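You operate a simulated robot arm through the tools that you are given. There is no shell and no other tool. Be economical: measure what you need, move in short steps, check, and stop when the job is done.

Carry out the task below with a simulated robot arm. There is one attempt and no reset: what you move stays moved.

TASK
Put one of the stones from the top of the grading bench on the fourth shelf from the bottom of the bench rack. Then fetch the carton marked barn and set it on the shelf under the grading bench. Then put one of the clods from the top of the grading bench on top of the blue banded carton there. Then stack the carton labelled "silo" from the top of the grading bench on top of the carton marked "lane". Then take the bench brush and put it on the second shelf from the bottom of the bench rack. Then put the red bearing block on the top of the grading bench away on the tailgate. Do these in the order given. Set down upright: carton marked barn, red bearing block.

Only the result counts: the job must be done as asked and must still hold three seconds after the hand-in. Knocking over, shifting, dropping, spilling or breaking anything else fails it.

THE ROBOT
A 7-joint arm with a two-finger parallel gripper on a trunk, on a base that drives. Base frame: it is fixed to the floor where the robot stands at the start and does not move with it; the origin is under the middle of the robot, x ahead of it, y to its left, z up; the surface under the hand at the start is at about z = 800. Lengths are in mm, angles in degrees, forces in N, time in s.
With the tool pointing down near the work surface it reaches from about 100 to 500 mm from the robot's upright axis, wherever it stands. Its first joint turns from -166.0 to 166.0 degrees. Places, roughly: bench brush (9x4x6 cm) [1600, 100, 800]; blue banded carton [250, 0, 750]; carton marked barn [250, -250, 750]; carton marked lane, carton marked ridge, carton ma [1250, 0, 750]; clod (7x6x4 cm) [300, 200, 800]; clod (7x6x5 cm) [600, 0, 800]; fourth shelf of the bench rack [2900, -200, 1300]; red bearing block (9x5x7 cm) [1900, 0, 800]; second shelf of the bench rack [2900, -200, 500]; shelf under the grading bench [500, -200, 200]; stone (6x5x4 cm) [700, 200, 800]; stone (7x6x4 cm) [500, 0, 800]; tailgate [21500, 3300, 800]. Payload 1.57 kg.
The tool frame sits at the grasp point between the pads (the TCP): z along the fingers, y along the line on which they close. The tips reach 30 mm beyond it. Largest opening 80 mm; finger width 17, thickness 12; the body of the gripper, 40 by 82 mm, starts 80 mm behind the TCP.
Orientation is told as [roll, pitch, yaw] about the base's x, y, z axes, in that order, counted from this pose: with the fingers straight down and closing along the base's y, the tool's x points along the base's -x, its y along +y and its z along -z.

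THE INTERFACE
- The arm moves only by the tool arm_command. Its argument "rows" is a list of rows, each a list of 6 numbers: the shift along the tool's x, y, z in units of 50 mm (1.0 is 50 mm), then the turn, a rotation vector about the tool's x, y, z in units of 4 degrees (1.0 is 4 degrees). In form: [[dx, dy, dz, wx, wy, wz], ...]. A call has 1 to 20 rows; each row shifts and turns the commanded pose from where the row before left it, along the tool's axes as they then stand. "hand" is the closure in counts, from 0 (fully open) to 255 (shut), set as the call begins (left out, the last holds). A call with a number of a shift or a turn outside -1 to 1 is refused whole. A row lasts 0.2 s, in which the tool goes at most 50 mm and 8.6 degrees; a call with a longer step from one row to the next is refused whole, and so is a gripper value outside its range. A pose out of reach is approached as far as the arm can. The call stops where the force on the tool passes 40 N (or 10 N more than at its start, if that is more) or the arm is blocked; 0.2 s more then pass. Each finger travels about 72 mm/s and halts on what it meets, pressing with about 37 N; the grip force reading is that of the motor and also rises with nothing between the fingers. The clock runs only during rows and for 0.2 s after the last one: add rows that do not move to give the fingers time. The reply holds the time, the measured pose of the TCP, the force on the tool along the base axes, the opening and the grip force, in the units named above and with some noise, with the torque about the TCP (base axes, N m) and any sound that the robot's microphone picked up, and new pictures: "show" is both (left out), scene, wrist or none.
- Cameras (640 x 400 px; columns grow to the right, rows downward): "scene" is now at [221.7, -21.8, 1614.6]; the picture's right is [-0.36, -0.93, 0.00], its down [-0.87, 0.33, -0.36] and it looks along [0.34, -0.13, -0.93] (base axes); focal length 214 px, centre (320, 200). "wrist" rides on the gripper at [72, -7, -122] in the tool frame; the picture's right is [0.09, 1.00, 0.00], its down [-0.84, 0.08, -0.54] and it looks along [-0.54, 0.05, 0.84] (tool axes); focal length 238 px, centre (320, 200). There is no depth. A picture from a camera that has moved, and an enlarged one, comes with that camera's place and axes in the base frame and with its lens.
- move_column(by): slides the trunk up (or, below 0, down) by that many mm; the arm and the scene camera ride with it, the base frame stays. It gives what a move gives, with no picture.
- drive_base(legs): drives the robot by 1 to 6 legs, each [ahead, left, turn to the left] in mm, mm and degrees, along the robot's own axes; the way and the turn of a leg run together, so that a leg with both is an arc; at most 1500 mm and 180 degrees a leg. The arm and the cameras ride along, it lands a little off, and it stops where it bumps. It gives what a move gives, and a new picture of the scene camera.
- aim_head(pan, tilt): turns the head with the scene camera to pan (to the left, within 86 degrees either way) and tilt (down, from -29 to 69), counted from straight ahead of the robot. It gives what a move gives, and a new picture of the scene camera.
- enlarge(camera, box): a new picture of the part [left, top, right, bottom] of that camera's present view, enlarged. No time passes.
- hand_in(): hands the job in; it is judged then, once.

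Work in short steps. Places have to be worked out from the pictures, the camera data and where the tool is seen: move nearer, look again, correct. Check each grasp and each placing, and mend what went wrong. You have 186 turns and 260 pictures in all, those below and enlarged ones among them. Open the gripper and draw the arm clear of the work before you hand the job in, unless the task says otherwise; then end with one line.

The tools are called after "Request:" by a JSON object that holds its "method" and its "body". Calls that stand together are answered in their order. arm_command: Moves the arm, as the interface text tells. Its arguments: {"type":"object","properties":{"rows":{"type":"array"},"hand":{"type":"number"},"show":{"type":"string","enum":["both","scene","wrist","none"]}},"required":["rows"]} The other tools are called the same way: move_column (by) slides the trunk up or down; drive_base (legs) drives the base; aim_head (pan, tilt) turns the head that bears the scene camera; enlarge (camera, box) takes an enlarged picture of a part of a camera's view; hand_in () hands the job in.

At the start:

```text
t: 0.0
position: [436.0, -8.4, 1049.0]
tool_rot: [0.0, 0.0, 0.0]
contact_force: [-0.2, -0.2, -0.3]
ft_torque: [0.04, 0.01, 0.0]
opening: 79.8
finger_force: 0.2
trunk travel left (down, up): [-875.0, 115.0]
robot x, y, heading: [-3.5, 1.1, 0.1]
head pan, tilt: [-21.0, 68.8]
```

scene: 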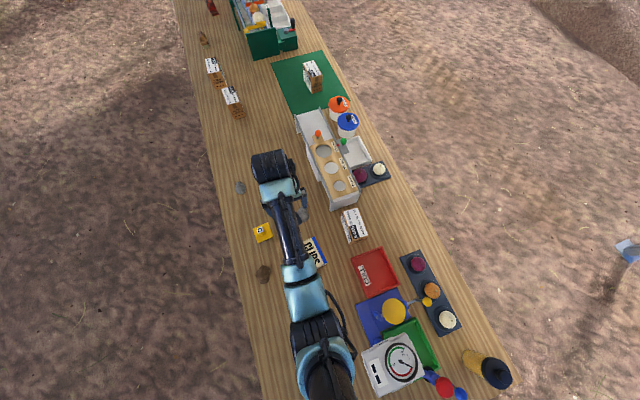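
wrist: 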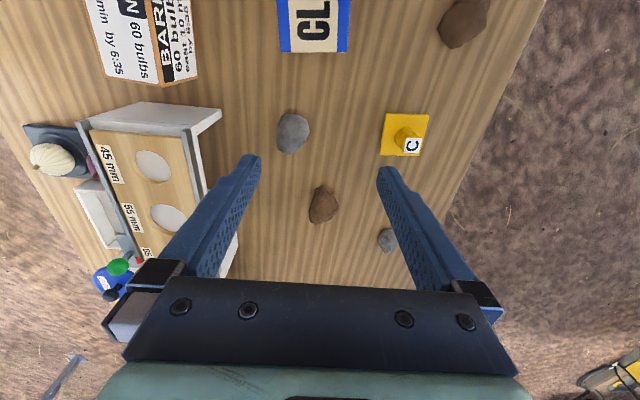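

I'll first look around to learn the layout before moving anything.

Request:
{"method": "aim_head", "body": {"pan": 0, "tilt": 20}}

Request:
{"method": "aim_head", "body": {"pan": -75, "tilt": 45}}

Request:
{"method": "aim_head", "body": {"pan": 75, "tilt": 35}}

```text
t: 1.2
position: [435.9, -8.2, 1050.0]
tool_rot: [0.0, -0.1, 0.0]
contact_force: [-0.7, -0.8, 0.6]
ft_torque: [0.01, 0.02, 0.0]
opening: 80.0
finger_force: 0.0
trunk travel left (down, up): [-875.0, 115.0]
robot x, y, heading: [-2.4, 1.0, 0.1]
head pan, tilt: [0.0, 20.0]
camera scene: at [262.6, -1.9, 1682.0], right [0.0, -1.0, 0.0], down [-0.34, 0.0, -0.94], along [0.94, 0.0, -0.34], focal length 214 px, centre (320, 200)
```

scene: 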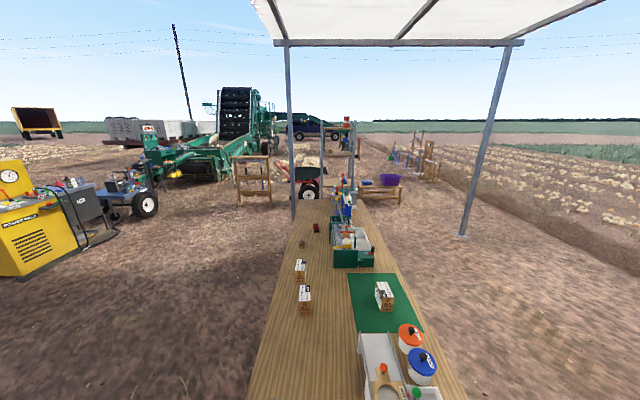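

```text
t: 2.6
position: [435.4, -7.7, 1049.2]
tool_rot: [0.0, -0.1, 0.0]
contact_force: [-0.4, 0.1, 0.0]
ft_torque: [0.0, 0.05, 0.01]
opening: 79.9
finger_force: 0.0
trunk travel left (down, up): [-875.0, 115.0]
robot x, y, heading: [0.5, 0.5, 0.0]
head pan, tilt: [-75.0, 45.0]
camera scene: at [190.6, -80.3, 1643.5], right [-0.97, -0.26, 0.0], down [-0.18, 0.68, -0.71], along [0.18, -0.68, -0.71], focal length 214 px, centre (320, 200)
```

scene: 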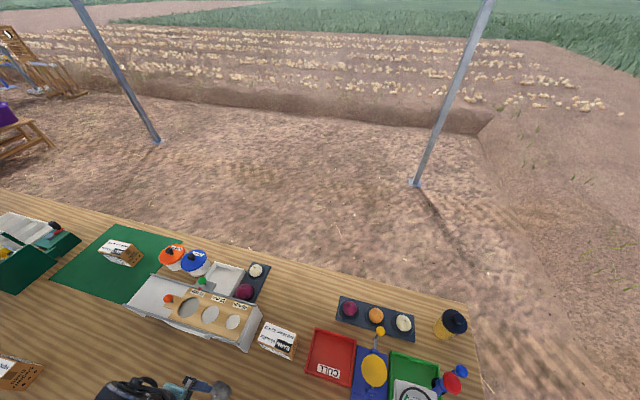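

```text
t: 5.0
position: [436.5, -7.9, 1049.8]
tool_rot: [0.0, 0.0, -0.1]
contact_force: [-0.7, 0.4, -0.1]
ft_torque: [0.0, -0.01, 0.0]
opening: 79.8
finger_force: 0.1
trunk travel left (down, up): [-875.0, 115.0]
robot x, y, heading: [2.5, 1.6, 0.0]
head pan, tilt: [75.0, 35.0]
camera scene: at [192.4, 83.2, 1658.3], right [0.97, -0.26, 0.0], down [-0.15, -0.55, -0.82], along [0.21, 0.79, -0.57], focal length 214 px, centre (320, 200)
```

scene: 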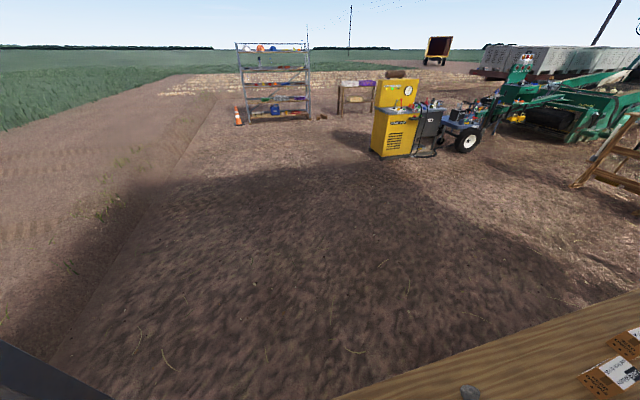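

The bench seems to span where I stand; I look straight down on both sides to see how the base relates to the bench.

Request:
{"method": "aim_head", "body": {"pan": 86, "tilt": 69}}

Request:
{"method": "aim_head", "body": {"pan": -86, "tilt": 69}}

```text
t: 6.0
position: [436.1, -7.8, 1048.5]
tool_rot: [0.1, 0.0, 0.1]
contact_force: [0.4, -1.1, 0.3]
ft_torque: [-0.04, 0.01, -0.01]
opening: 80.0
finger_force: 0.1
trunk travel left (down, up): [-875.0, 115.0]
robot x, y, heading: [1.7, -0.4, 0.3]
head pan, tilt: [85.9, 68.8]
camera scene: at [173.5, 54.1, 1614.6], right [1.0, -0.07, 0.0], down [-0.07, -0.93, -0.36], along [0.03, 0.36, -0.93], focal length 214 px, centre (320, 200)
```

scene: 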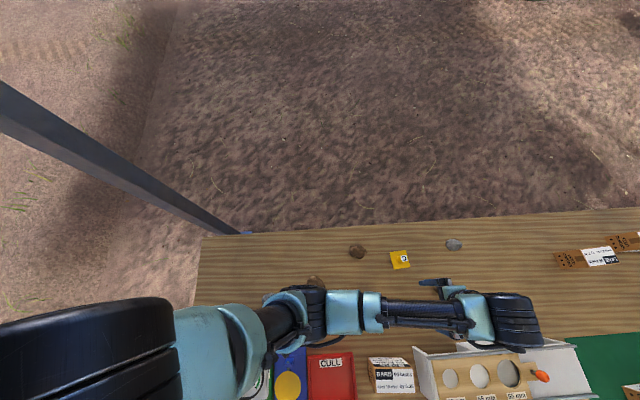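

```text
t: 8.6
position: [435.7, -8.9, 1049.7]
tool_rot: [0.0, -0.1, 0.0]
contact_force: [0.7, -0.6, -0.6]
ft_torque: [0.02, -0.03, -0.01]
opening: 80.0
finger_force: 0.1
trunk travel left (down, up): [-875.0, 115.0]
robot x, y, heading: [1.9, 0.9, -0.2]
head pan, tilt: [-85.9, 68.8]
camera scene: at [173.5, -57.6, 1614.6], right [-1.0, -0.07, 0.0], down [-0.07, 0.93, -0.36], along [0.03, -0.36, -0.93], focal length 214 px, centre (320, 200)
```

scene: 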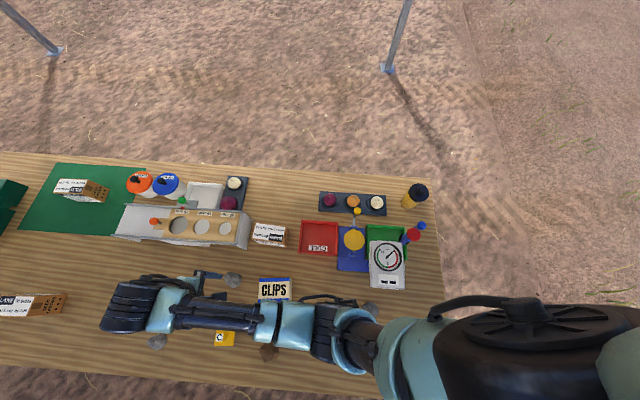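

The layout is clear enough. The first stone is near (482, -46); I move above it and down for a closer look.

Request:
{"method": "arm_command", "body": {"rows": [[-0.46, -0.38, 0, 0, 0, 0], [-0.46, -0.38, 0, 0, 0, 0], [0, 0, 1, 0, 0, 0], [0, 0, 1, 0, 0, 0], [0, 0, 0.6, 0, 0, 0]], "hand": 0, "show": "wrist"}}

Request:
{"method": "aim_head", "body": {"pan": 86, "tilt": 20}}

```text
t: 9.8
position: [483.8, -48.3, 916.9]
tool_rot: [0.0, -0.1, 0.0]
contact_force: [0.3, -0.9, 0.7]
ft_torque: [0.0, 0.02, 0.03]
opening: 80.1
finger_force: 0.1
trunk travel left (down, up): [-875.0, 115.0]
robot x, y, heading: [0.3, -0.5, -0.1]
head pan, tilt: [-85.9, 68.8]
camera wrist: at [411.2, -53.3, 1038.6], right [-0.09, 1.0, 0.0], down [0.84, 0.08, 0.54], along [0.54, 0.05, -0.84], focal length 238 px, centre (320, 200)
```

wrist: 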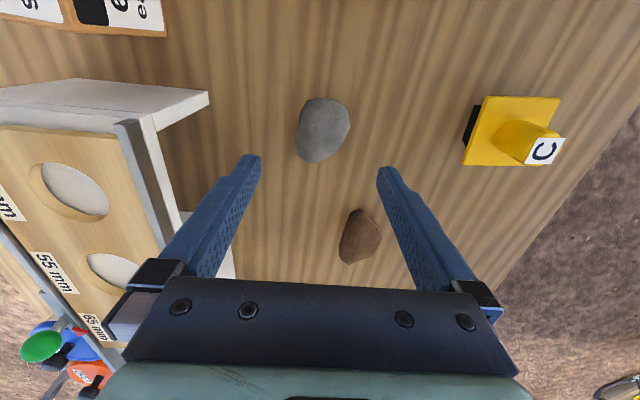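

```text
t: 12.4
position: [484.2, -46.9, 917.4]
tool_rot: [0.0, 0.0, 0.0]
contact_force: [0.4, 0.3, 0.4]
ft_torque: [-0.01, 0.04, 0.0]
opening: 79.9
finger_force: 0.1
trunk travel left (down, up): [-875.0, 115.0]
robot x, y, heading: [-0.2, -1.4, -0.1]
head pan, tilt: [85.9, 20.0]
camera scene: at [176.1, 91.1, 1682.1], right [1.0, -0.07, 0.0], down [-0.02, -0.34, -0.94], along [0.07, 0.94, -0.34], focal length 214 px, centre (320, 200)
```

scene: 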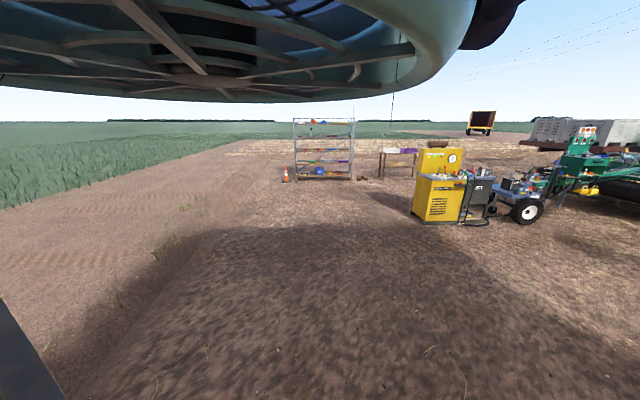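

The base turns out to hover overhead, so I can go anywhere. The stone sits at about (481,-44), long axis slightly turned; I turn the tool about 16° and go down to check.

Request:
{"method": "arm_command", "body": {"rows": [[0.05, 0.06, 0, 0, 0, 1], [0, 0, 0, 0, 0, 1], [0, 0, 0, 0, 0, 1], [0, 0, 0, 0, 0, 1], [0, 0, 0.6, 0, 0, 0], [0, 0, 0.6, 0, 0, 0], [0, 0, 0, 0, 0, 0]], "show": "wrist"}}

```text
t: 14.0
position: [479.6, -41.9, 858.9]
tool_rot: [0.0, -0.1, -16.0]
contact_force: [-0.4, 0.6, 0.2]
ft_torque: [-0.04, -0.02, -0.01]
opening: 79.9
finger_force: 0.0
trunk travel left (down, up): [-875.0, 115.0]
robot x, y, heading: [2.4, 2.4, -0.1]
head pan, tilt: [85.9, 20.0]
camera wrist: at [408.5, -28.6, 979.4], right [0.19, 0.98, 0.0], down [0.83, -0.16, 0.54], along [0.53, -0.1, -0.84], focal length 238 px, centre (320, 200)
```

wrist: 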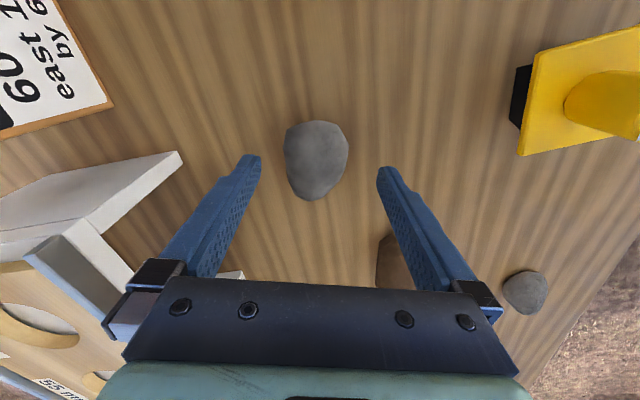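

The stone is centred between the fingers. I go down until near the bench top and close.

Request:
{"method": "arm_command", "body": {"rows": [[0, 0, 0.3, 0, 0, 0], [0, 0, 0.2, 0, 0, 0], [0, 0, 0, 0, 0, 0]], "show": "wrist"}}

```text
t: 14.8
position: [475.6, -43.9, 840.6]
tool_rot: [0.0, -0.1, -16.0]
contact_force: [-0.2, -0.5, 1.2]
ft_torque: [0.0, 0.0, 0.01]
opening: 79.9
finger_force: 0.0
out of reach, approached as far as the arm can: row 2
trunk travel left (down, up): [-875.0, 115.0]
robot x, y, heading: [1.8, 1.8, 0.2]
head pan, tilt: [85.9, 20.0]
camera wrist: at [404.3, -30.1, 961.4], right [0.19, 0.98, 0.0], down [0.83, -0.16, 0.54], along [0.53, -0.1, -0.84], focal length 238 px, centre (320, 200)
```

wrist: 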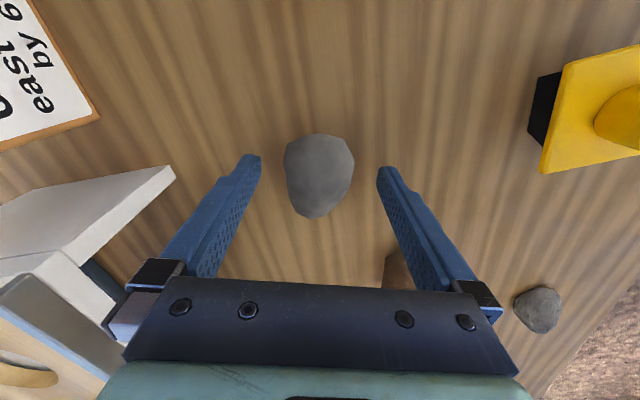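

The arm is at its reach limit, so I lower the trunk 9 mm instead and close on the stone.

Request:
{"method": "move_column", "body": {"by": -9}}

Request:
{"method": "arm_command", "body": {"rows": [[0, 0, 0, 0, 0, 0], [0, 0, 0, 0, 0, 0], [0, 0, 0, 0, 0, 0], [0, 0, 0, 0, 0, 0]], "hand": 255, "show": "wrist"}}

```text
t: 15.4
position: [474.9, -44.0, 830.7]
tool_rot: [0.0, -0.1, -16.0]
contact_force: [-0.9, 0.5, -0.5]
ft_torque: [0.0, -0.03, 0.03]
opening: 80.0
finger_force: 0.0
trunk travel left (down, up): [-866.0, 124.0]
robot x, y, heading: [0.3, -2.8, 0.1]
head pan, tilt: [85.9, 20.0]
```

```text
t: 16.4
position: [475.9, -43.6, 831.5]
tool_rot: [0.0, 0.0, -16.0]
contact_force: [-0.5, 0.5, 1.2]
ft_torque: [-0.02, 0.01, -0.04]
opening: 43.1
finger_force: 36.8
trunk travel left (down, up): [-866.0, 124.0]
robot x, y, heading: [-0.9, -1.2, -0.2]
head pan, tilt: [85.9, 20.0]
camera wrist: at [403.9, -30.0, 952.4], right [0.19, 0.98, 0.0], down [0.83, -0.16, 0.54], along [0.53, -0.1, -0.84], focal length 238 px, centre (320, 200)
```

wrist: 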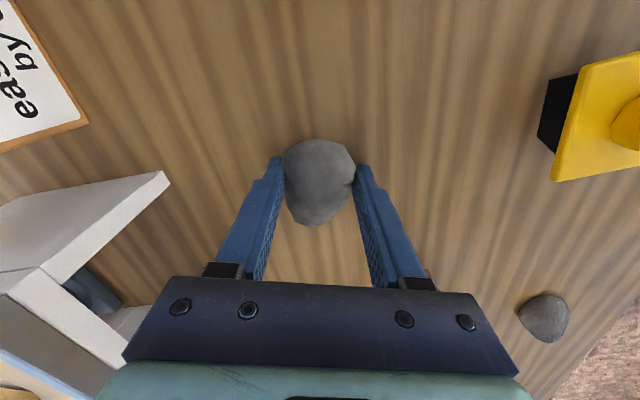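

It grips at 43 mm with 37 N. I lift by the trunk and arm to see whether it holds.

Request:
{"method": "arm_command", "body": {"rows": [[0, 0, -0.5, 0, 0, 0], [0, 0, -1, 0, 0, 0], [0, 0, -1, 0, 0, 0], [0, 0, -1, 0, 0, 0], [0, 0, -1, 0, 0, 0]], "show": "wrist"}}

Request:
{"method": "aim_head", "body": {"pan": 0, "tilt": 10}}

```text
t: 17.6
position: [584.2, -55.8, 977.1]
tool_rot: [0.0, 0.2, -16.2]
contact_force: [0.7, -0.2, -2.2]
ft_torque: [0.05, 0.0, -0.03]
opening: 43.4
finger_force: 36.7
out of reach, approached as far as the arm can: row 1, 2, 3, 4, 5
trunk travel left (down, up): [-866.0, 124.0]
robot x, y, heading: [-2.2, -0.8, -0.0]
head pan, tilt: [85.9, 20.0]
camera wrist: at [513.0, -41.2, 1098.6], right [0.19, 0.98, 0.0], down [0.83, -0.16, 0.54], along [0.53, -0.1, -0.84], focal length 238 px, centre (320, 200)
```

wrist: 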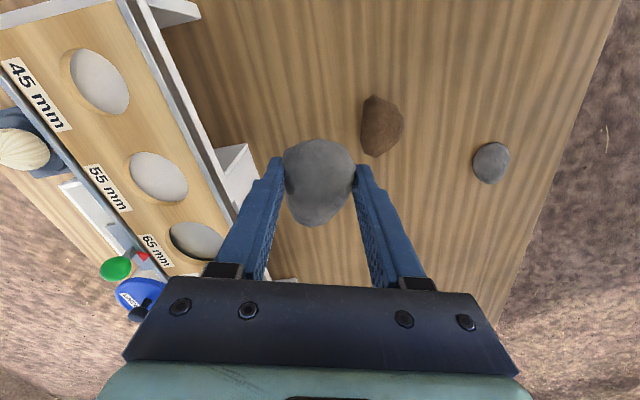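

```text
t: 19.2
position: [583.1, -54.9, 977.1]
tool_rot: [0.1, 0.1, -16.1]
contact_force: [-1.9, 0.1, -3.1]
ft_torque: [0.02, 0.03, 0.0]
opening: 43.3
finger_force: 37.3
trunk travel left (down, up): [-866.0, 124.0]
robot x, y, heading: [-0.3, -1.0, 0.0]
head pan, tilt: [0.0, 10.0]
camera scene: at [262.8, -1.7, 1689.3], right [0.0, -1.0, 0.0], down [-0.17, 0.0, -0.98], along [0.98, 0.0, -0.17], focal length 214 px, centre (320, 200)
```

scene: 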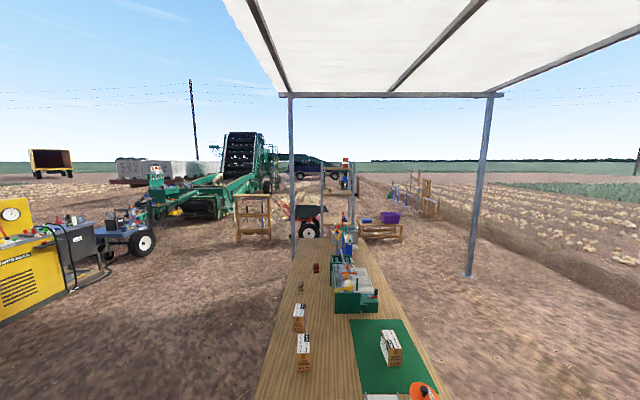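

The stone is held. I enlarge the view ahead to find the bench rack.

Request:
{"method": "enlarge", "body": {"camera": "scene", "box": [260, 130, 420, 290]}}

```text
2.50 times, centred on (340, 210) of scene
camera zoom: at [262.8, -1.7, 1689.3], right [0.0, -1.0, 0.0], down [-0.17, 0.0, -0.98], along [0.98, 0.0, -0.17], focal length 536 px, centre (270, 175)
```

zoom: 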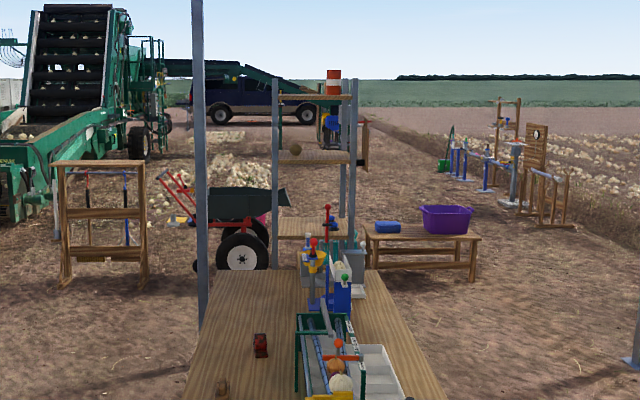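

The rack stands past the bench end, and its fourth shelf shows at z≈1300. I check how far my overhead frame extends before flying close to it.

Request:
{"method": "aim_head", "body": {"pan": 45, "tilt": -29}}

Request:
{"method": "aim_head", "body": {"pan": 0, "tilt": -29}}

Request:
{"method": "aim_head", "body": {"pan": 86, "tilt": -10}}

```text
t: 20.3
position: [584.1, -53.7, 977.7]
tool_rot: [0.0, 0.2, -16.0]
contact_force: [0.2, 0.9, -2.8]
ft_torque: [0.05, 0.01, 0.0]
opening: 43.1
finger_force: 37.3
trunk travel left (down, up): [-866.0, 124.0]
robot x, y, heading: [1.0, 0.7, 0.2]
head pan, tilt: [45.0, -28.6]
camera scene: at [217.4, 45.6, 1745.4], right [0.71, -0.71, 0.0], down [0.34, 0.34, -0.88], along [0.62, 0.62, 0.48], focal length 214 px, centre (320, 200)
```

scene: 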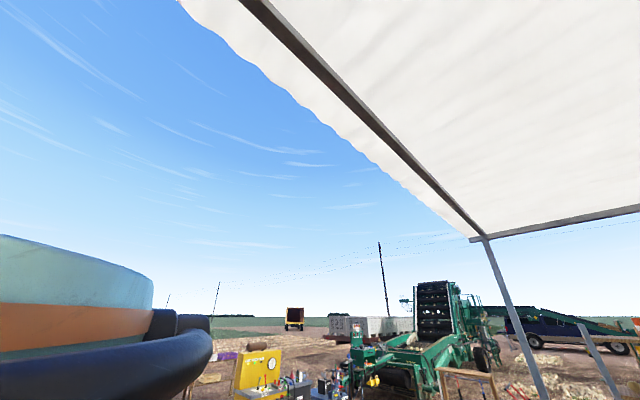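

```text
t: 21.4
position: [583.6, -55.6, 978.0]
tool_rot: [0.0, 0.1, -15.9]
contact_force: [0.0, 0.4, -2.3]
ft_torque: [0.02, 0.02, -0.02]
opening: 43.1
finger_force: 37.4
trunk travel left (down, up): [-866.0, 124.0]
robot x, y, heading: [-0.4, 0.5, -0.1]
head pan, tilt: [0.0, -28.6]
camera scene: at [236.9, -1.7, 1745.4], right [0.0, -1.0, 0.0], down [0.48, 0.0, -0.88], along [0.88, 0.0, 0.48], focal length 214 px, centre (320, 200)
```

scene: 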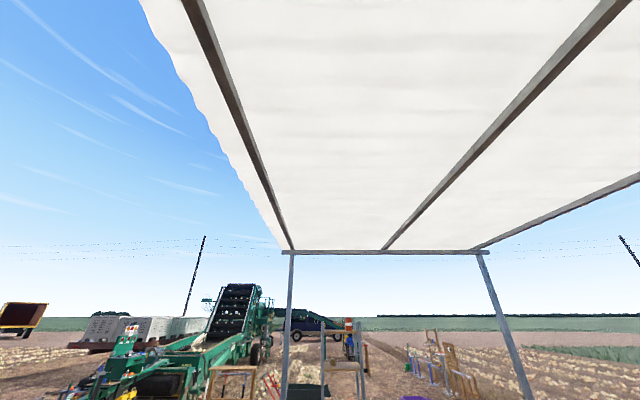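

```text
t: 23.0
position: [584.8, -54.5, 977.3]
tool_rot: [0.0, 0.2, -16.0]
contact_force: [-0.1, -0.4, -1.9]
ft_torque: [0.01, 0.01, -0.02]
opening: 43.0
finger_force: 36.9
trunk travel left (down, up): [-866.0, 124.0]
robot x, y, heading: [-5.2, 2.5, -0.3]
head pan, tilt: [85.9, -10.0]
camera scene: at [175.9, 82.2, 1720.6], right [1.0, -0.07, 0.0], down [0.01, 0.17, -0.98], along [0.07, 0.98, 0.17], focal length 214 px, centre (320, 200)
```

scene: 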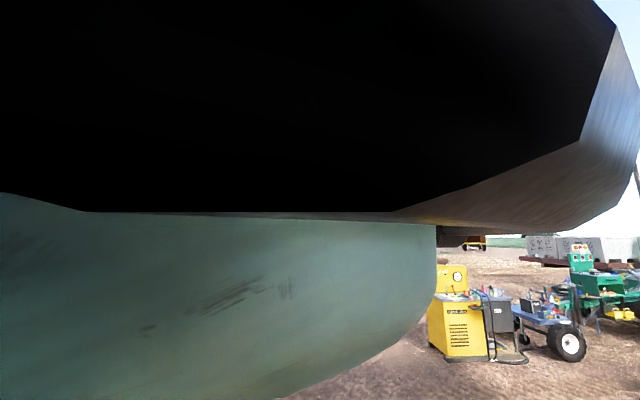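

The overhead frame has about a 0.3 m forward extent near z 1700–1850, so I can work in front of the rack. I raise and retract the hand, and square it up.

Request:
{"method": "arm_command", "body": {"rows": [[0.5, 0, -0.7, 0, 0, -1], [0.5, 0, -0.7, 0, 0, -1], [0.5, 0, -0.7, 0, 0, -1], [0.5, 0, -0.7, 0, 0, -1], [0.3, 0, -0.8, 0, 0, 0], [0.3, 0, -0.8, 0, 0, 0], [0, 0, -0.8, 0, 0, 0]], "show": "wrist"}}

Request:
{"method": "aim_head", "body": {"pan": 0, "tilt": 30}}

```text
t: 24.6
position: [648.5, -57.0, 1159.2]
tool_rot: [0.0, 0.0, -0.1]
contact_force: [-0.4, -0.1, -2.6]
ft_torque: [0.01, 0.01, 0.01]
opening: 43.1
finger_force: 37.4
out of reach, approached as far as the arm can: row 1, 2, 3, 4, 5, 6, 7
trunk travel left (down, up): [-866.0, 124.0]
robot x, y, heading: [1.3, 1.6, 0.2]
head pan, tilt: [85.9, -10.0]
camera wrist: at [576.3, -63.5, 1281.0], right [-0.09, 1.0, 0.0], down [0.84, 0.08, 0.54], along [0.54, 0.05, -0.84], focal length 238 px, centre (320, 200)
```

wrist: 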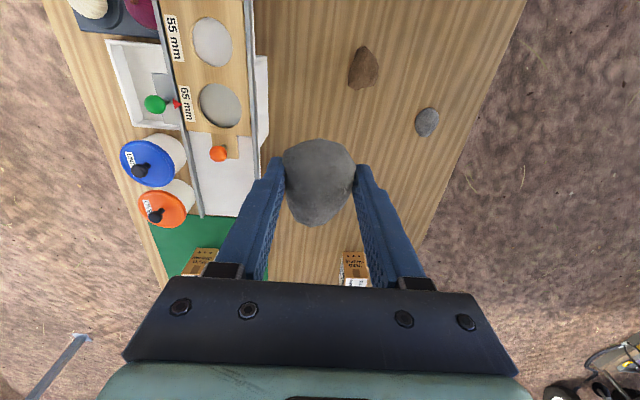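

```text
t: 26.2
position: [649.3, -56.8, 1157.9]
tool_rot: [-0.1, 0.1, 0.0]
contact_force: [0.7, -0.1, -2.7]
ft_torque: [-0.02, -0.02, 0.0]
opening: 43.0
finger_force: 37.5
trunk travel left (down, up): [-866.0, 124.0]
robot x, y, heading: [-2.8, 1.6, -0.3]
head pan, tilt: [0.0, 30.0]
camera scene: at [260.3, -1.7, 1657.0], right [0.0, -1.0, 0.0], down [-0.5, 0.0, -0.87], along [0.87, 0.0, -0.5], focal length 214 px, centre (320, 200)
```

scene: 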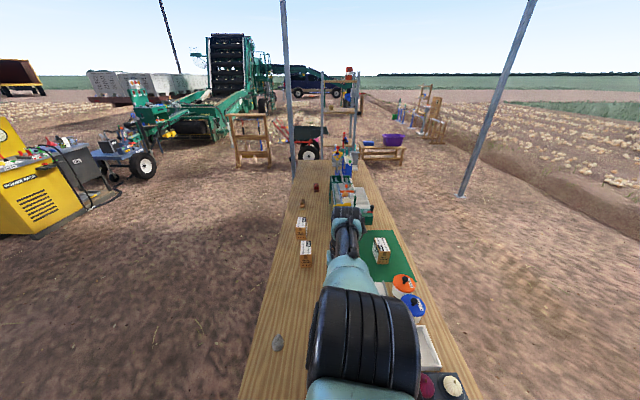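

The arm only gets high stretched out, so I raise the trunk and fly ahead toward the rack, shifting right to its middle.

Request:
{"method": "move_column", "body": {"by": 120}}

Request:
{"method": "drive_base", "body": {"legs": [[1300, -170, 0]]}}

```text
t: 27.7
position: [649.0, -57.2, 1279.0]
tool_rot: [0.1, 0.1, -0.1]
contact_force: [-0.3, 0.2, -2.5]
ft_torque: [0.0, 0.06, 0.01]
opening: 43.1
finger_force: 37.2
trunk travel left (down, up): [-986.0, 4.0]
robot x, y, heading: [-4.5, -1.5, -0.0]
head pan, tilt: [0.0, 30.0]
```

```text
t: 34.2
position: [1932.5, -214.1, 1279.2]
tool_rot: [0.1, 0.1, 0.7]
contact_force: [0.5, 0.7, -2.7]
ft_torque: [-0.01, -0.01, -0.01]
opening: 42.9
finger_force: 36.9
trunk travel left (down, up): [-986.0, 4.0]
robot x, y, heading: [1284.3, -162.4, 0.8]
head pan, tilt: [0.0, 30.0]
camera scene: at [1543.7, -162.4, 1777.1], right [0.01, -1.0, 0.0], down [-0.5, -0.01, -0.87], along [0.87, 0.01, -0.5], focal length 214 px, centre (320, 200)
```

scene: 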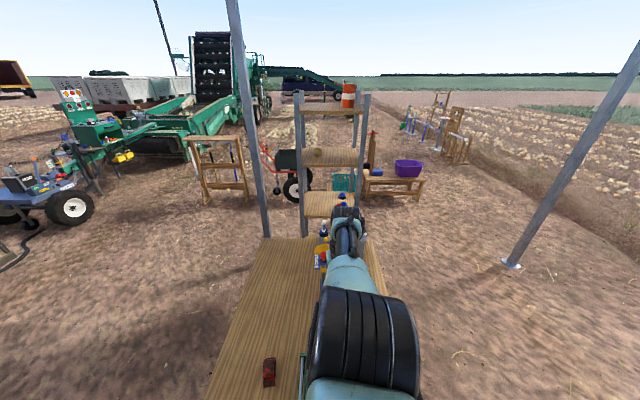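

I enlarge the rack view.

Request:
{"method": "enlarge", "body": {"camera": "scene", "box": [250, 70, 410, 230]}}

Request:
{"method": "arm_command", "body": {"rows": [[0, 0, 0, 0, -1, 0], [0, 0, 0, 0, -1, 0], [0, 0, 0, 0, -1, 0], [0, 0, 0, 0, -1, 0], [0, 0, 0, 0, -1, 0], [0, 0, 0, 0, -1, 0], [0, 0, 0, 0, -1, 0], [0, 0, 0, 0, -1, 0], [0, 0, 0, 0, -1, 0], [0, 0, 0, 0, -1, 0]]}}

```text
2.50 times, centred on (330, 150) of scene
camera zoom: at [1543.7, -162.4, 1777.1], right [0.01, -1.0, 0.0], down [-0.5, -0.01, -0.87], along [0.87, 0.01, -0.5], focal length 536 px, centre (295, 325)
```

zoom: 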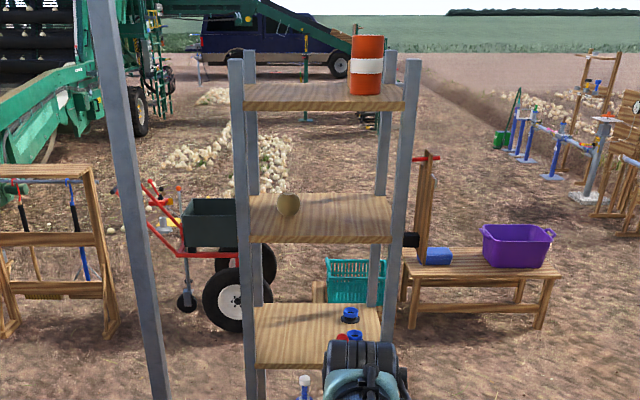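

```text
t: 36.4
position: [2056.5, -226.2, 1250.1]
tool_rot: [0.0, -39.9, 0.7]
contact_force: [-0.6, 0.9, -3.6]
ft_torque: [0.0, 0.0, 0.02]
opening: 43.0
finger_force: 36.8
out of reach, approached as far as the arm can: row 1, 2, 3, 4, 5, 6, 7, 8, 9, 10
trunk travel left (down, up): [-986.0, 4.0]
robot x, y, heading: [1283.1, -164.4, 1.0]
head pan, tilt: [0.0, 30.0]
camera scene: at [1544.3, -162.5, 1777.0], right [0.01, -1.0, 0.0], down [-0.5, -0.01, -0.87], along [0.87, 0.01, -0.5], focal length 214 px, centre (320, 200)
camera wrist: at [1922.3, -233.6, 1297.3], right [-0.08, 0.99, -0.06], down [0.29, 0.08, 0.95], along [0.95, 0.06, -0.3], focal length 238 px, centre (320, 200)
```

scene: 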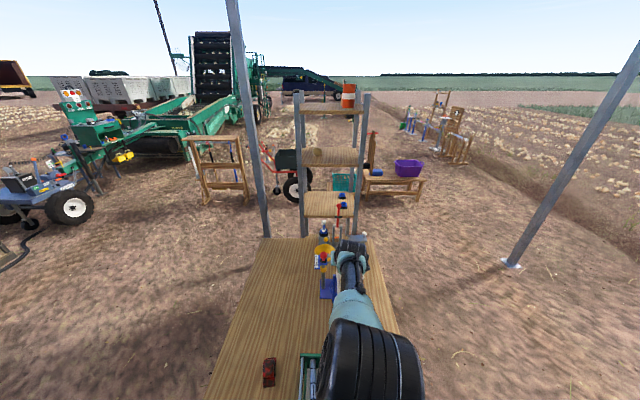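
wrist: 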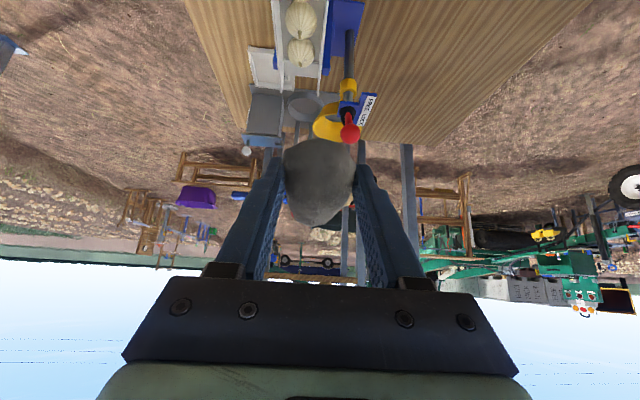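

The fourth shelf is mostly free, with a potato at its left; its front edge is at x≈2796. I raise the hand and tilt the tool further forward before entering.

Request:
{"method": "arm_command", "body": {"rows": [[-0.3, 0, -0.35, 0, -1, 0], [-0.35, 0, -0.33, 0, -1, 0], [-0.35, 0, -0.3, 0, -1, 0], [-0.4, 0, -0.28, 0, -1, 0], [-0.43, 0, -0.25, 0, -1, 0], [0, 0, 0, 0, 0, 0]]}}

```text
t: 37.8
position: [2119.0, -231.8, 1354.9]
tool_rot: [0.1, -59.8, 0.6]
contact_force: [-0.2, 0.6, -2.5]
ft_torque: [-0.01, 0.05, 0.02]
opening: 42.8
finger_force: 37.3
out of reach, approached as far as the arm can: row 1, 2, 3, 4, 5
trunk travel left (down, up): [-986.0, 4.0]
robot x, y, heading: [1283.5, -163.7, 1.0]
head pan, tilt: [0.0, 30.0]
camera scene: at [1544.3, -162.4, 1776.9], right [0.01, -1.0, 0.0], down [-0.5, -0.01, -0.87], along [0.87, 0.01, -0.5], focal length 214 px, centre (320, 200)
camera wrist: at [1976.7, -239.1, 1353.3], right [-0.06, 1.0, -0.08], down [-0.05, 0.08, 1.0], along [1.0, 0.06, 0.05], focal length 238 px, centre (320, 200)
```

scene: 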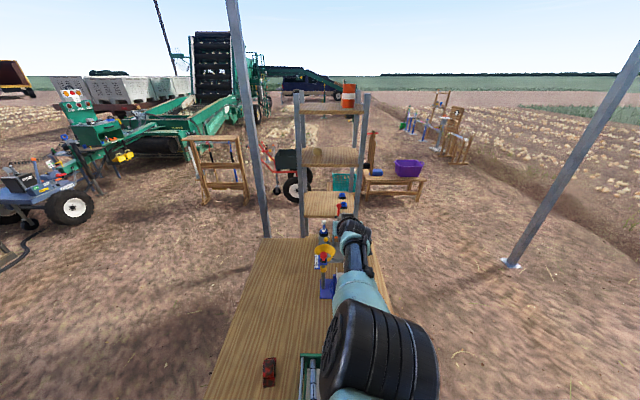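
wrist: 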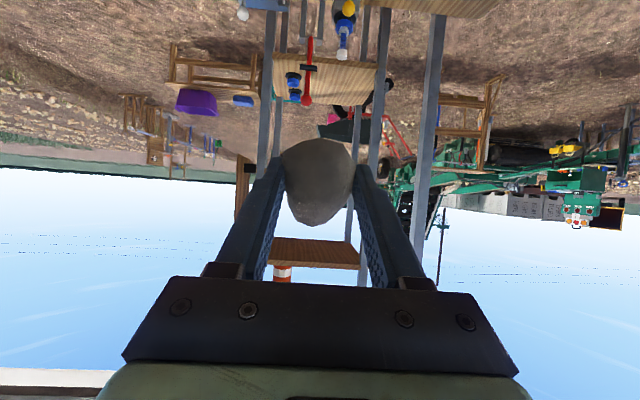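

Hand is at z≈1355, 835 mm ahead of my axis. I fly 450 mm closer, a bit right, and re-measure the shelf by parallax.

Request:
{"method": "drive_base", "body": {"legs": [[450, -60, -0.8]]}}

Request:
{"method": "enlarge", "body": {"camera": "scene", "box": [220, 20, 460, 220]}}

Request:
{"method": "enlarge", "body": {"camera": "wrist", "box": [160, 0, 480, 320]}}

```text
t: 40.5
position: [2560.4, -307.8, 1354.9]
tool_rot: [-0.1, -59.9, -0.5]
contact_force: [0.1, -0.2, -2.0]
ft_torque: [0.0, 0.04, 0.01]
opening: 43.0
finger_force: 36.9
trunk travel left (down, up): [-986.0, 4.0]
robot x, y, heading: [1727.1, -219.9, -0.3]
head pan, tilt: [0.0, 30.0]
camera scene: at [1987.4, -226.9, 1777.1], right [-0.01, -1.0, 0.0], down [-0.5, 0.0, -0.87], along [0.87, -0.01, -0.5], focal length 214 px, centre (320, 200)
```

scene: 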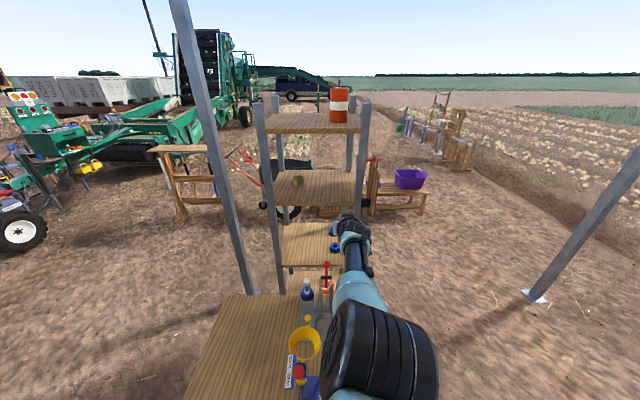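

```text
2.00 times, centred on (340, 120) of scene
camera zoom: at [1987.4, -226.9, 1777.1], right [-0.01, -1.0, 0.0], down [-0.5, 0.0, -0.87], along [0.87, -0.01, -0.5], focal length 429 px, centre (280, 360)
```

zoom: 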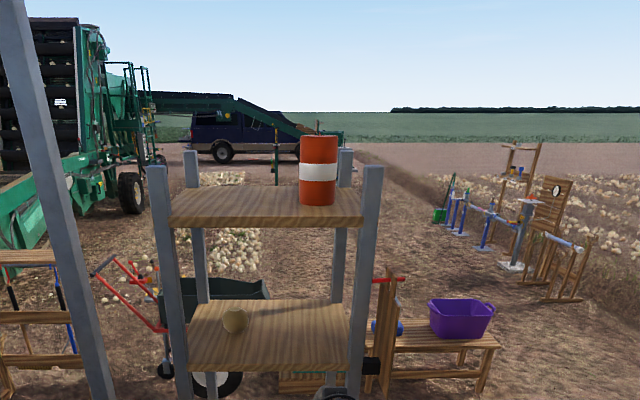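

```text
1.25 times, centred on (320, 160) of wrist
camera zoom: at [2418.3, -312.4, 1353.7], right [-0.04, 1.0, -0.08], down [-0.05, 0.08, 1.0], along [1.0, 0.04, 0.05], focal length 298 px, centre (320, 250)
```

zoom: 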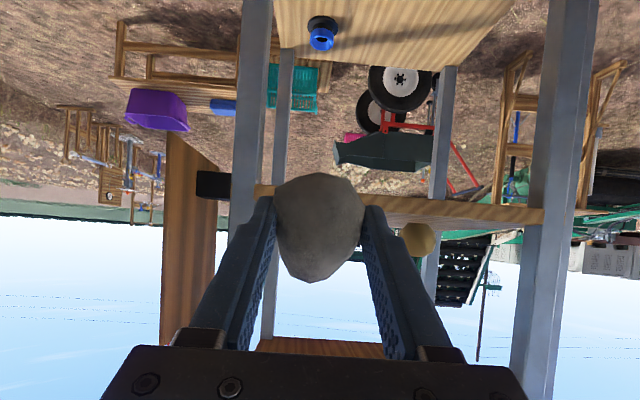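

The two views put the shelf's front edge at x≈2750, top z≈1330, so I need about 60 mm more height before entering. I raise the arm.

Request:
{"method": "arm_command", "body": {"rows": [[-0.43, 0, -0.25, 0, 0, 0], [-0.43, 0, -0.25, 0, 0, 0], [-0.43, 0, -0.25, 0, 0, 0], [0, 0, 0, 0, 0, 0]], "show": "wrist"}}

```text
t: 41.5
position: [2574.3, -308.5, 1428.6]
tool_rot: [0.0, -59.9, -0.5]
contact_force: [0.6, 0.4, -1.9]
ft_torque: [0.02, 0.06, 0.02]
opening: 42.9
finger_force: 36.5
out of reach, approached as far as the arm can: row 1, 2
trunk travel left (down, up): [-986.0, 4.0]
robot x, y, heading: [1727.3, -222.3, -0.6]
head pan, tilt: [0.0, 30.0]
camera wrist: at [2431.8, -314.1, 1426.4], right [-0.04, 1.0, -0.08], down [-0.05, 0.08, 1.0], along [1.0, 0.04, 0.04], focal length 238 px, centre (320, 200)
```

wrist: 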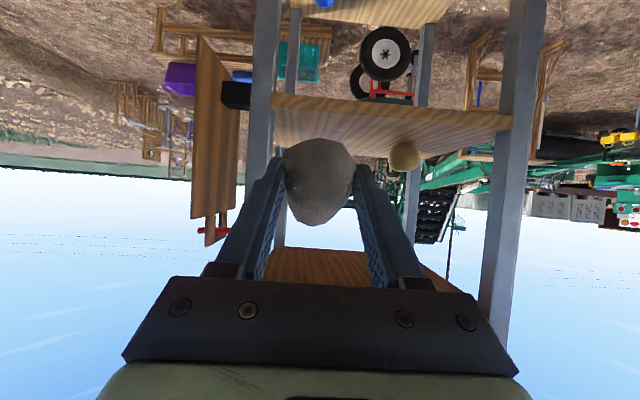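

From here the shelf is z≈1317, x 2750–3050, with the right upright near y=-370. I lower the trunk 20 mm and fly in with the hand shifted to y≈-250.

Request:
{"method": "move_column", "body": {"by": -20}}

Request:
{"method": "drive_base", "body": {"legs": [[150, 62, 0.4]]}}

Request:
{"method": "enlarge", "body": {"camera": "wrist", "box": [0, 0, 640, 400]}}

```text
t: 42.2
position: [2572.6, -309.2, 1408.0]
tool_rot: [0.2, -59.9, -0.6]
contact_force: [0.1, -0.6, -2.0]
ft_torque: [0.0, 0.05, -0.01]
opening: 42.7
finger_force: 37.3
trunk travel left (down, up): [-966.0, 24.0]
robot x, y, heading: [1731.5, -224.9, -0.3]
head pan, tilt: [0.0, 30.0]
```

```text
t: 43.6
position: [2721.3, -242.6, 1409.7]
tool_rot: [0.2, -60.0, -0.2]
contact_force: [-0.8, -0.2, -1.9]
ft_torque: [0.01, 0.05, 0.01]
opening: 42.9
finger_force: 37.0
trunk travel left (down, up): [-966.0, 24.0]
robot x, y, heading: [1878.0, -159.1, -0.0]
head pan, tilt: [0.0, 30.0]
camera scene: at [2135.0, -164.7, 1757.4], right [0.0, -1.0, 0.0], down [-0.5, 0.0, -0.87], along [0.87, 0.0, -0.5], focal length 214 px, centre (320, 200)
```

scene: 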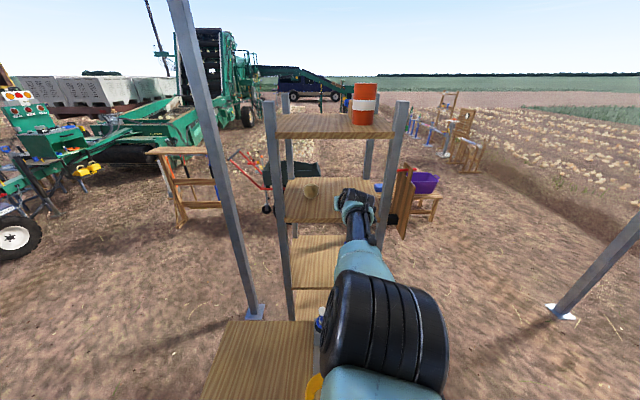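

```text
1.00 times, centred on (320, 200) of wrist (not enlarged: the box is as wide or as high as the picture)
camera zoom: at [2580.0, -248.6, 1407.5], right [-0.04, 1.0, -0.08], down [-0.05, 0.08, 1.0], along [1.0, 0.05, 0.05], focal length 238 px, centre (320, 200)
```

zoom: 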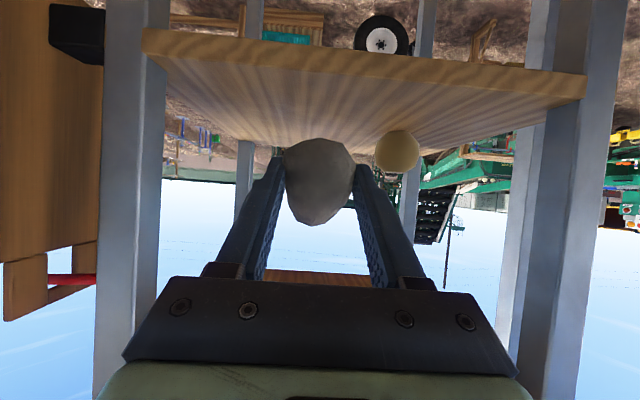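

Clear path above the shelf. I go 155 mm further in.

Request:
{"method": "drive_base", "body": {"legs": [[155, 0, 0]]}}

Request:
{"method": "enlarge", "body": {"camera": "wrist", "box": [0, 0, 640, 400]}}

```text
t: 45.0
position: [2876.0, -239.2, 1410.3]
tool_rot: [0.0, -60.0, 0.0]
contact_force: [-0.3, 0.1, -2.0]
ft_torque: [0.01, 0.05, 0.0]
opening: 42.9
finger_force: 36.7
trunk travel left (down, up): [-966.0, 24.0]
robot x, y, heading: [2030.6, -159.2, 0.1]
head pan, tilt: [0.0, 30.0]
camera scene: at [2289.1, -162.9, 1757.4], right [0.0, -1.0, 0.0], down [-0.5, 0.0, -0.87], along [0.87, 0.0, -0.5], focal length 214 px, centre (320, 200)
```

scene: 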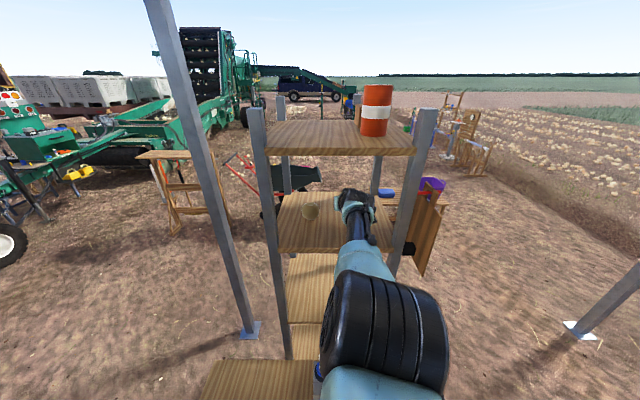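

```text
1.00 times, centred on (320, 200) of wrist (not enlarged: the box is as wide or as high as the picture)
camera zoom: at [2734.3, -245.9, 1407.6], right [-0.05, 1.0, -0.08], down [-0.05, 0.08, 1.0], along [1.0, 0.05, 0.05], focal length 238 px, centre (320, 200)
```

zoom: 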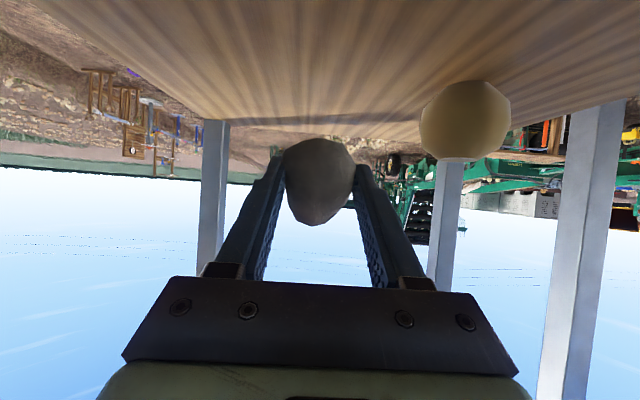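

Potato is about (2890,-145), so I shift right 30 mm for finger clearance, then lower by the trunk.

Request:
{"method": "drive_base", "body": {"legs": [[5, -30, 0]]}}

Request:
{"method": "move_column", "body": {"by": -35}}

Request:
{"method": "enlarge", "body": {"camera": "wrist", "box": [0, 0, 640, 400]}}

```text
t: 45.9
position: [2882.4, -261.9, 1408.6]
tool_rot: [-0.4, -59.8, 0.5]
contact_force: [-1.1, 0.9, -2.1]
ft_torque: [-0.03, 0.03, -0.03]
opening: 42.8
finger_force: 37.2
trunk travel left (down, up): [-966.0, 24.0]
robot x, y, heading: [2041.5, -194.2, 0.3]
head pan, tilt: [0.0, 30.0]
camera scene: at [2296.2, -186.5, 1757.0], right [0.0, -1.0, 0.0], down [-0.5, 0.0, -0.87], along [0.87, 0.0, -0.5], focal length 214 px, centre (320, 200)
```

scene: 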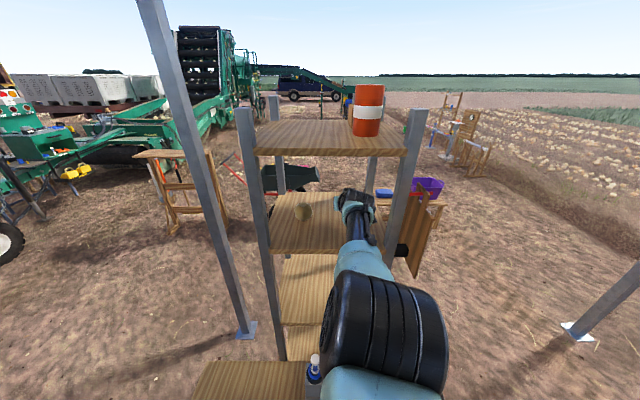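

```text
t: 46.6
position: [2883.5, -269.6, 1373.7]
tool_rot: [0.3, -59.8, 0.0]
contact_force: [0.6, -0.4, -2.7]
ft_torque: [0.01, 0.05, 0.04]
opening: 43.1
finger_force: 37.0
trunk travel left (down, up): [-931.0, 59.0]
robot x, y, heading: [2036.7, -193.7, 0.3]
head pan, tilt: [0.0, 30.0]
```

```text
1.00 times, centred on (320, 200) of wrist (not enlarged: the box is as wide or as high as the picture)
camera zoom: at [2741.1, -275.5, 1371.2], right [-0.05, 1.0, -0.08], down [-0.05, 0.08, 1.0], along [1.0, 0.05, 0.04], focal length 238 px, centre (320, 200)
```

zoom: 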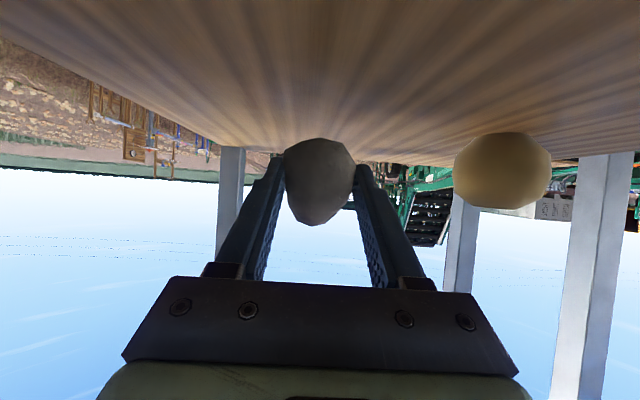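

Nearly there; I lower in small steps watching the force.

Request:
{"method": "move_column", "body": {"by": -8}}

Request:
{"method": "move_column", "body": {"by": -5}}

```text
t: 47.2
position: [2882.9, -268.1, 1365.2]
tool_rot: [0.2, -59.7, 0.2]
contact_force: [-0.8, -0.1, -2.1]
ft_torque: [0.0, 0.07, 0.01]
opening: 42.8
finger_force: 37.1
trunk travel left (down, up): [-923.0, 67.0]
robot x, y, heading: [2039.9, -192.7, -0.0]
head pan, tilt: [0.0, 30.0]
```

```text
t: 47.8
position: [2884.0, -266.9, 1359.4]
tool_rot: [0.1, -59.7, 0.1]
contact_force: [0.0, -0.4, -3.0]
ft_torque: [0.03, 0.05, -0.02]
opening: 43.0
finger_force: 36.6
trunk travel left (down, up): [-918.0, 72.0]
robot x, y, heading: [2036.5, -192.2, 0.1]
head pan, tilt: [0.0, 30.0]
```

Request:
{"method": "enlarge", "body": {"camera": "wrist", "box": [220, 80, 420, 240]}}

Request:
{"method": "move_column", "body": {"by": -5}}

```text
2.50 times, centred on (320, 160) of wrist
camera zoom: at [2741.2, -274.2, 1358.0], right [-0.05, 1.0, -0.08], down [-0.05, 0.08, 1.0], along [1.0, 0.05, 0.04], focal length 596 px, centre (320, 300)
```

zoom: 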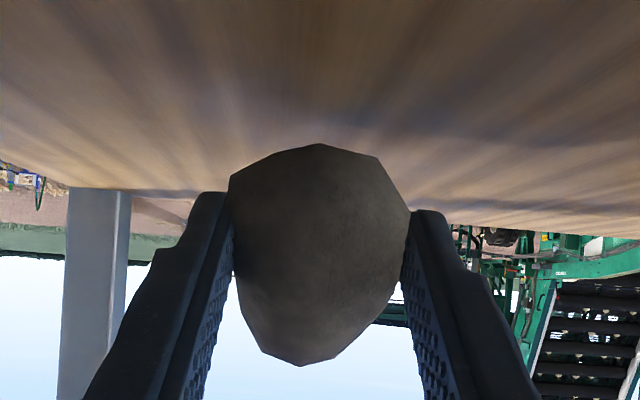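

```text
t: 48.3
position: [2884.2, -266.9, 1355.4]
tool_rot: [0.1, -59.8, 0.1]
contact_force: [0.0, -0.5, -1.7]
ft_torque: [-0.02, 0.04, 0.0]
opening: 43.0
finger_force: 36.9
trunk travel left (down, up): [-913.0, 77.0]
robot x, y, heading: [2033.5, -191.2, 0.1]
head pan, tilt: [0.0, 30.0]
```

Still no contact; continuing in small steps.

Request:
{"method": "move_column", "body": {"by": -5}}

Request:
{"method": "move_column", "body": {"by": -4}}

Request:
{"method": "enlarge", "body": {"camera": "wrist", "box": [220, 80, 420, 240]}}

```text
t: 48.8
position: [2881.7, -267.5, 1353.3]
tool_rot: [-0.1, -60.3, 0.2]
contact_force: [0.2, 0.3, 5.0]
ft_torque: [0.0, -0.05, -0.01]
opening: 42.7
finger_force: 37.0
trunk travel left (down, up): [-908.0, 82.0]
robot x, y, heading: [2040.5, -193.6, 0.2]
head pan, tilt: [0.0, 30.0]
```

```text
t: 49.4
position: [2882.4, -267.9, 1353.0]
tool_rot: [-0.2, -60.7, 0.2]
contact_force: [4.9, 1.1, 16.5]
ft_torque: [0.0, -0.25, -0.01]
opening: 42.9
finger_force: 37.2
trunk travel left (down, up): [-904.0, 86.0]
robot x, y, heading: [2036.4, -192.4, 0.2]
head pan, tilt: [0.0, 30.0]
```

```text
2.50 times, centred on (320, 160) of wrist
camera zoom: at [2740.8, -273.9, 1349.9], right [-0.05, 1.0, -0.08], down [-0.06, 0.08, 1.0], along [1.0, 0.05, 0.06], focal length 596 px, centre (320, 300)
```

zoom: 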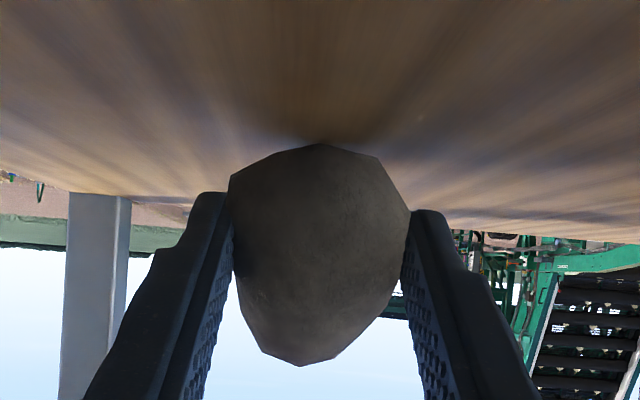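

Contact made. I relieve the pressure by 3 mm and open partially.

Request:
{"method": "move_column", "body": {"by": 3}}

Request:
{"method": "arm_command", "body": {"rows": [[0, 0, 0, 0, 0, 0], [0, 0, 0, 0, 0, 0], [0, 0, 0, 0, 0, 0], [0, 0, 0, 0, 0, 0]], "hand": 50, "show": "wrist"}}

```text
t: 49.9
position: [2883.3, -267.2, 1353.1]
tool_rot: [-0.2, -60.2, 0.1]
contact_force: [6.2, 1.1, 13.7]
ft_torque: [0.01, -0.38, 0.01]
opening: 42.6
finger_force: 36.9
trunk travel left (down, up): [-907.0, 83.0]
robot x, y, heading: [2036.9, -192.9, 0.1]
head pan, tilt: [0.0, 30.0]
```

```text
t: 50.9
position: [2883.4, -267.3, 1348.8]
tool_rot: [0.2, -59.7, 0.1]
contact_force: [0.8, -0.4, 0.0]
ft_torque: [0.0, 0.01, -0.02]
opening: 64.4
finger_force: 0.1
trunk travel left (down, up): [-907.0, 83.0]
robot x, y, heading: [2036.0, -189.1, -0.2]
head pan, tilt: [0.0, 30.0]
camera wrist: at [2740.9, -274.1, 1347.1], right [-0.05, 1.0, -0.08], down [-0.05, 0.08, 1.0], along [1.0, 0.05, 0.04], focal length 238 px, centre (320, 200)
```

wrist: 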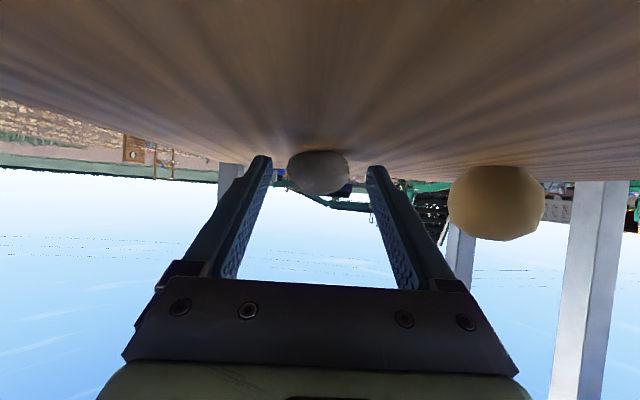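

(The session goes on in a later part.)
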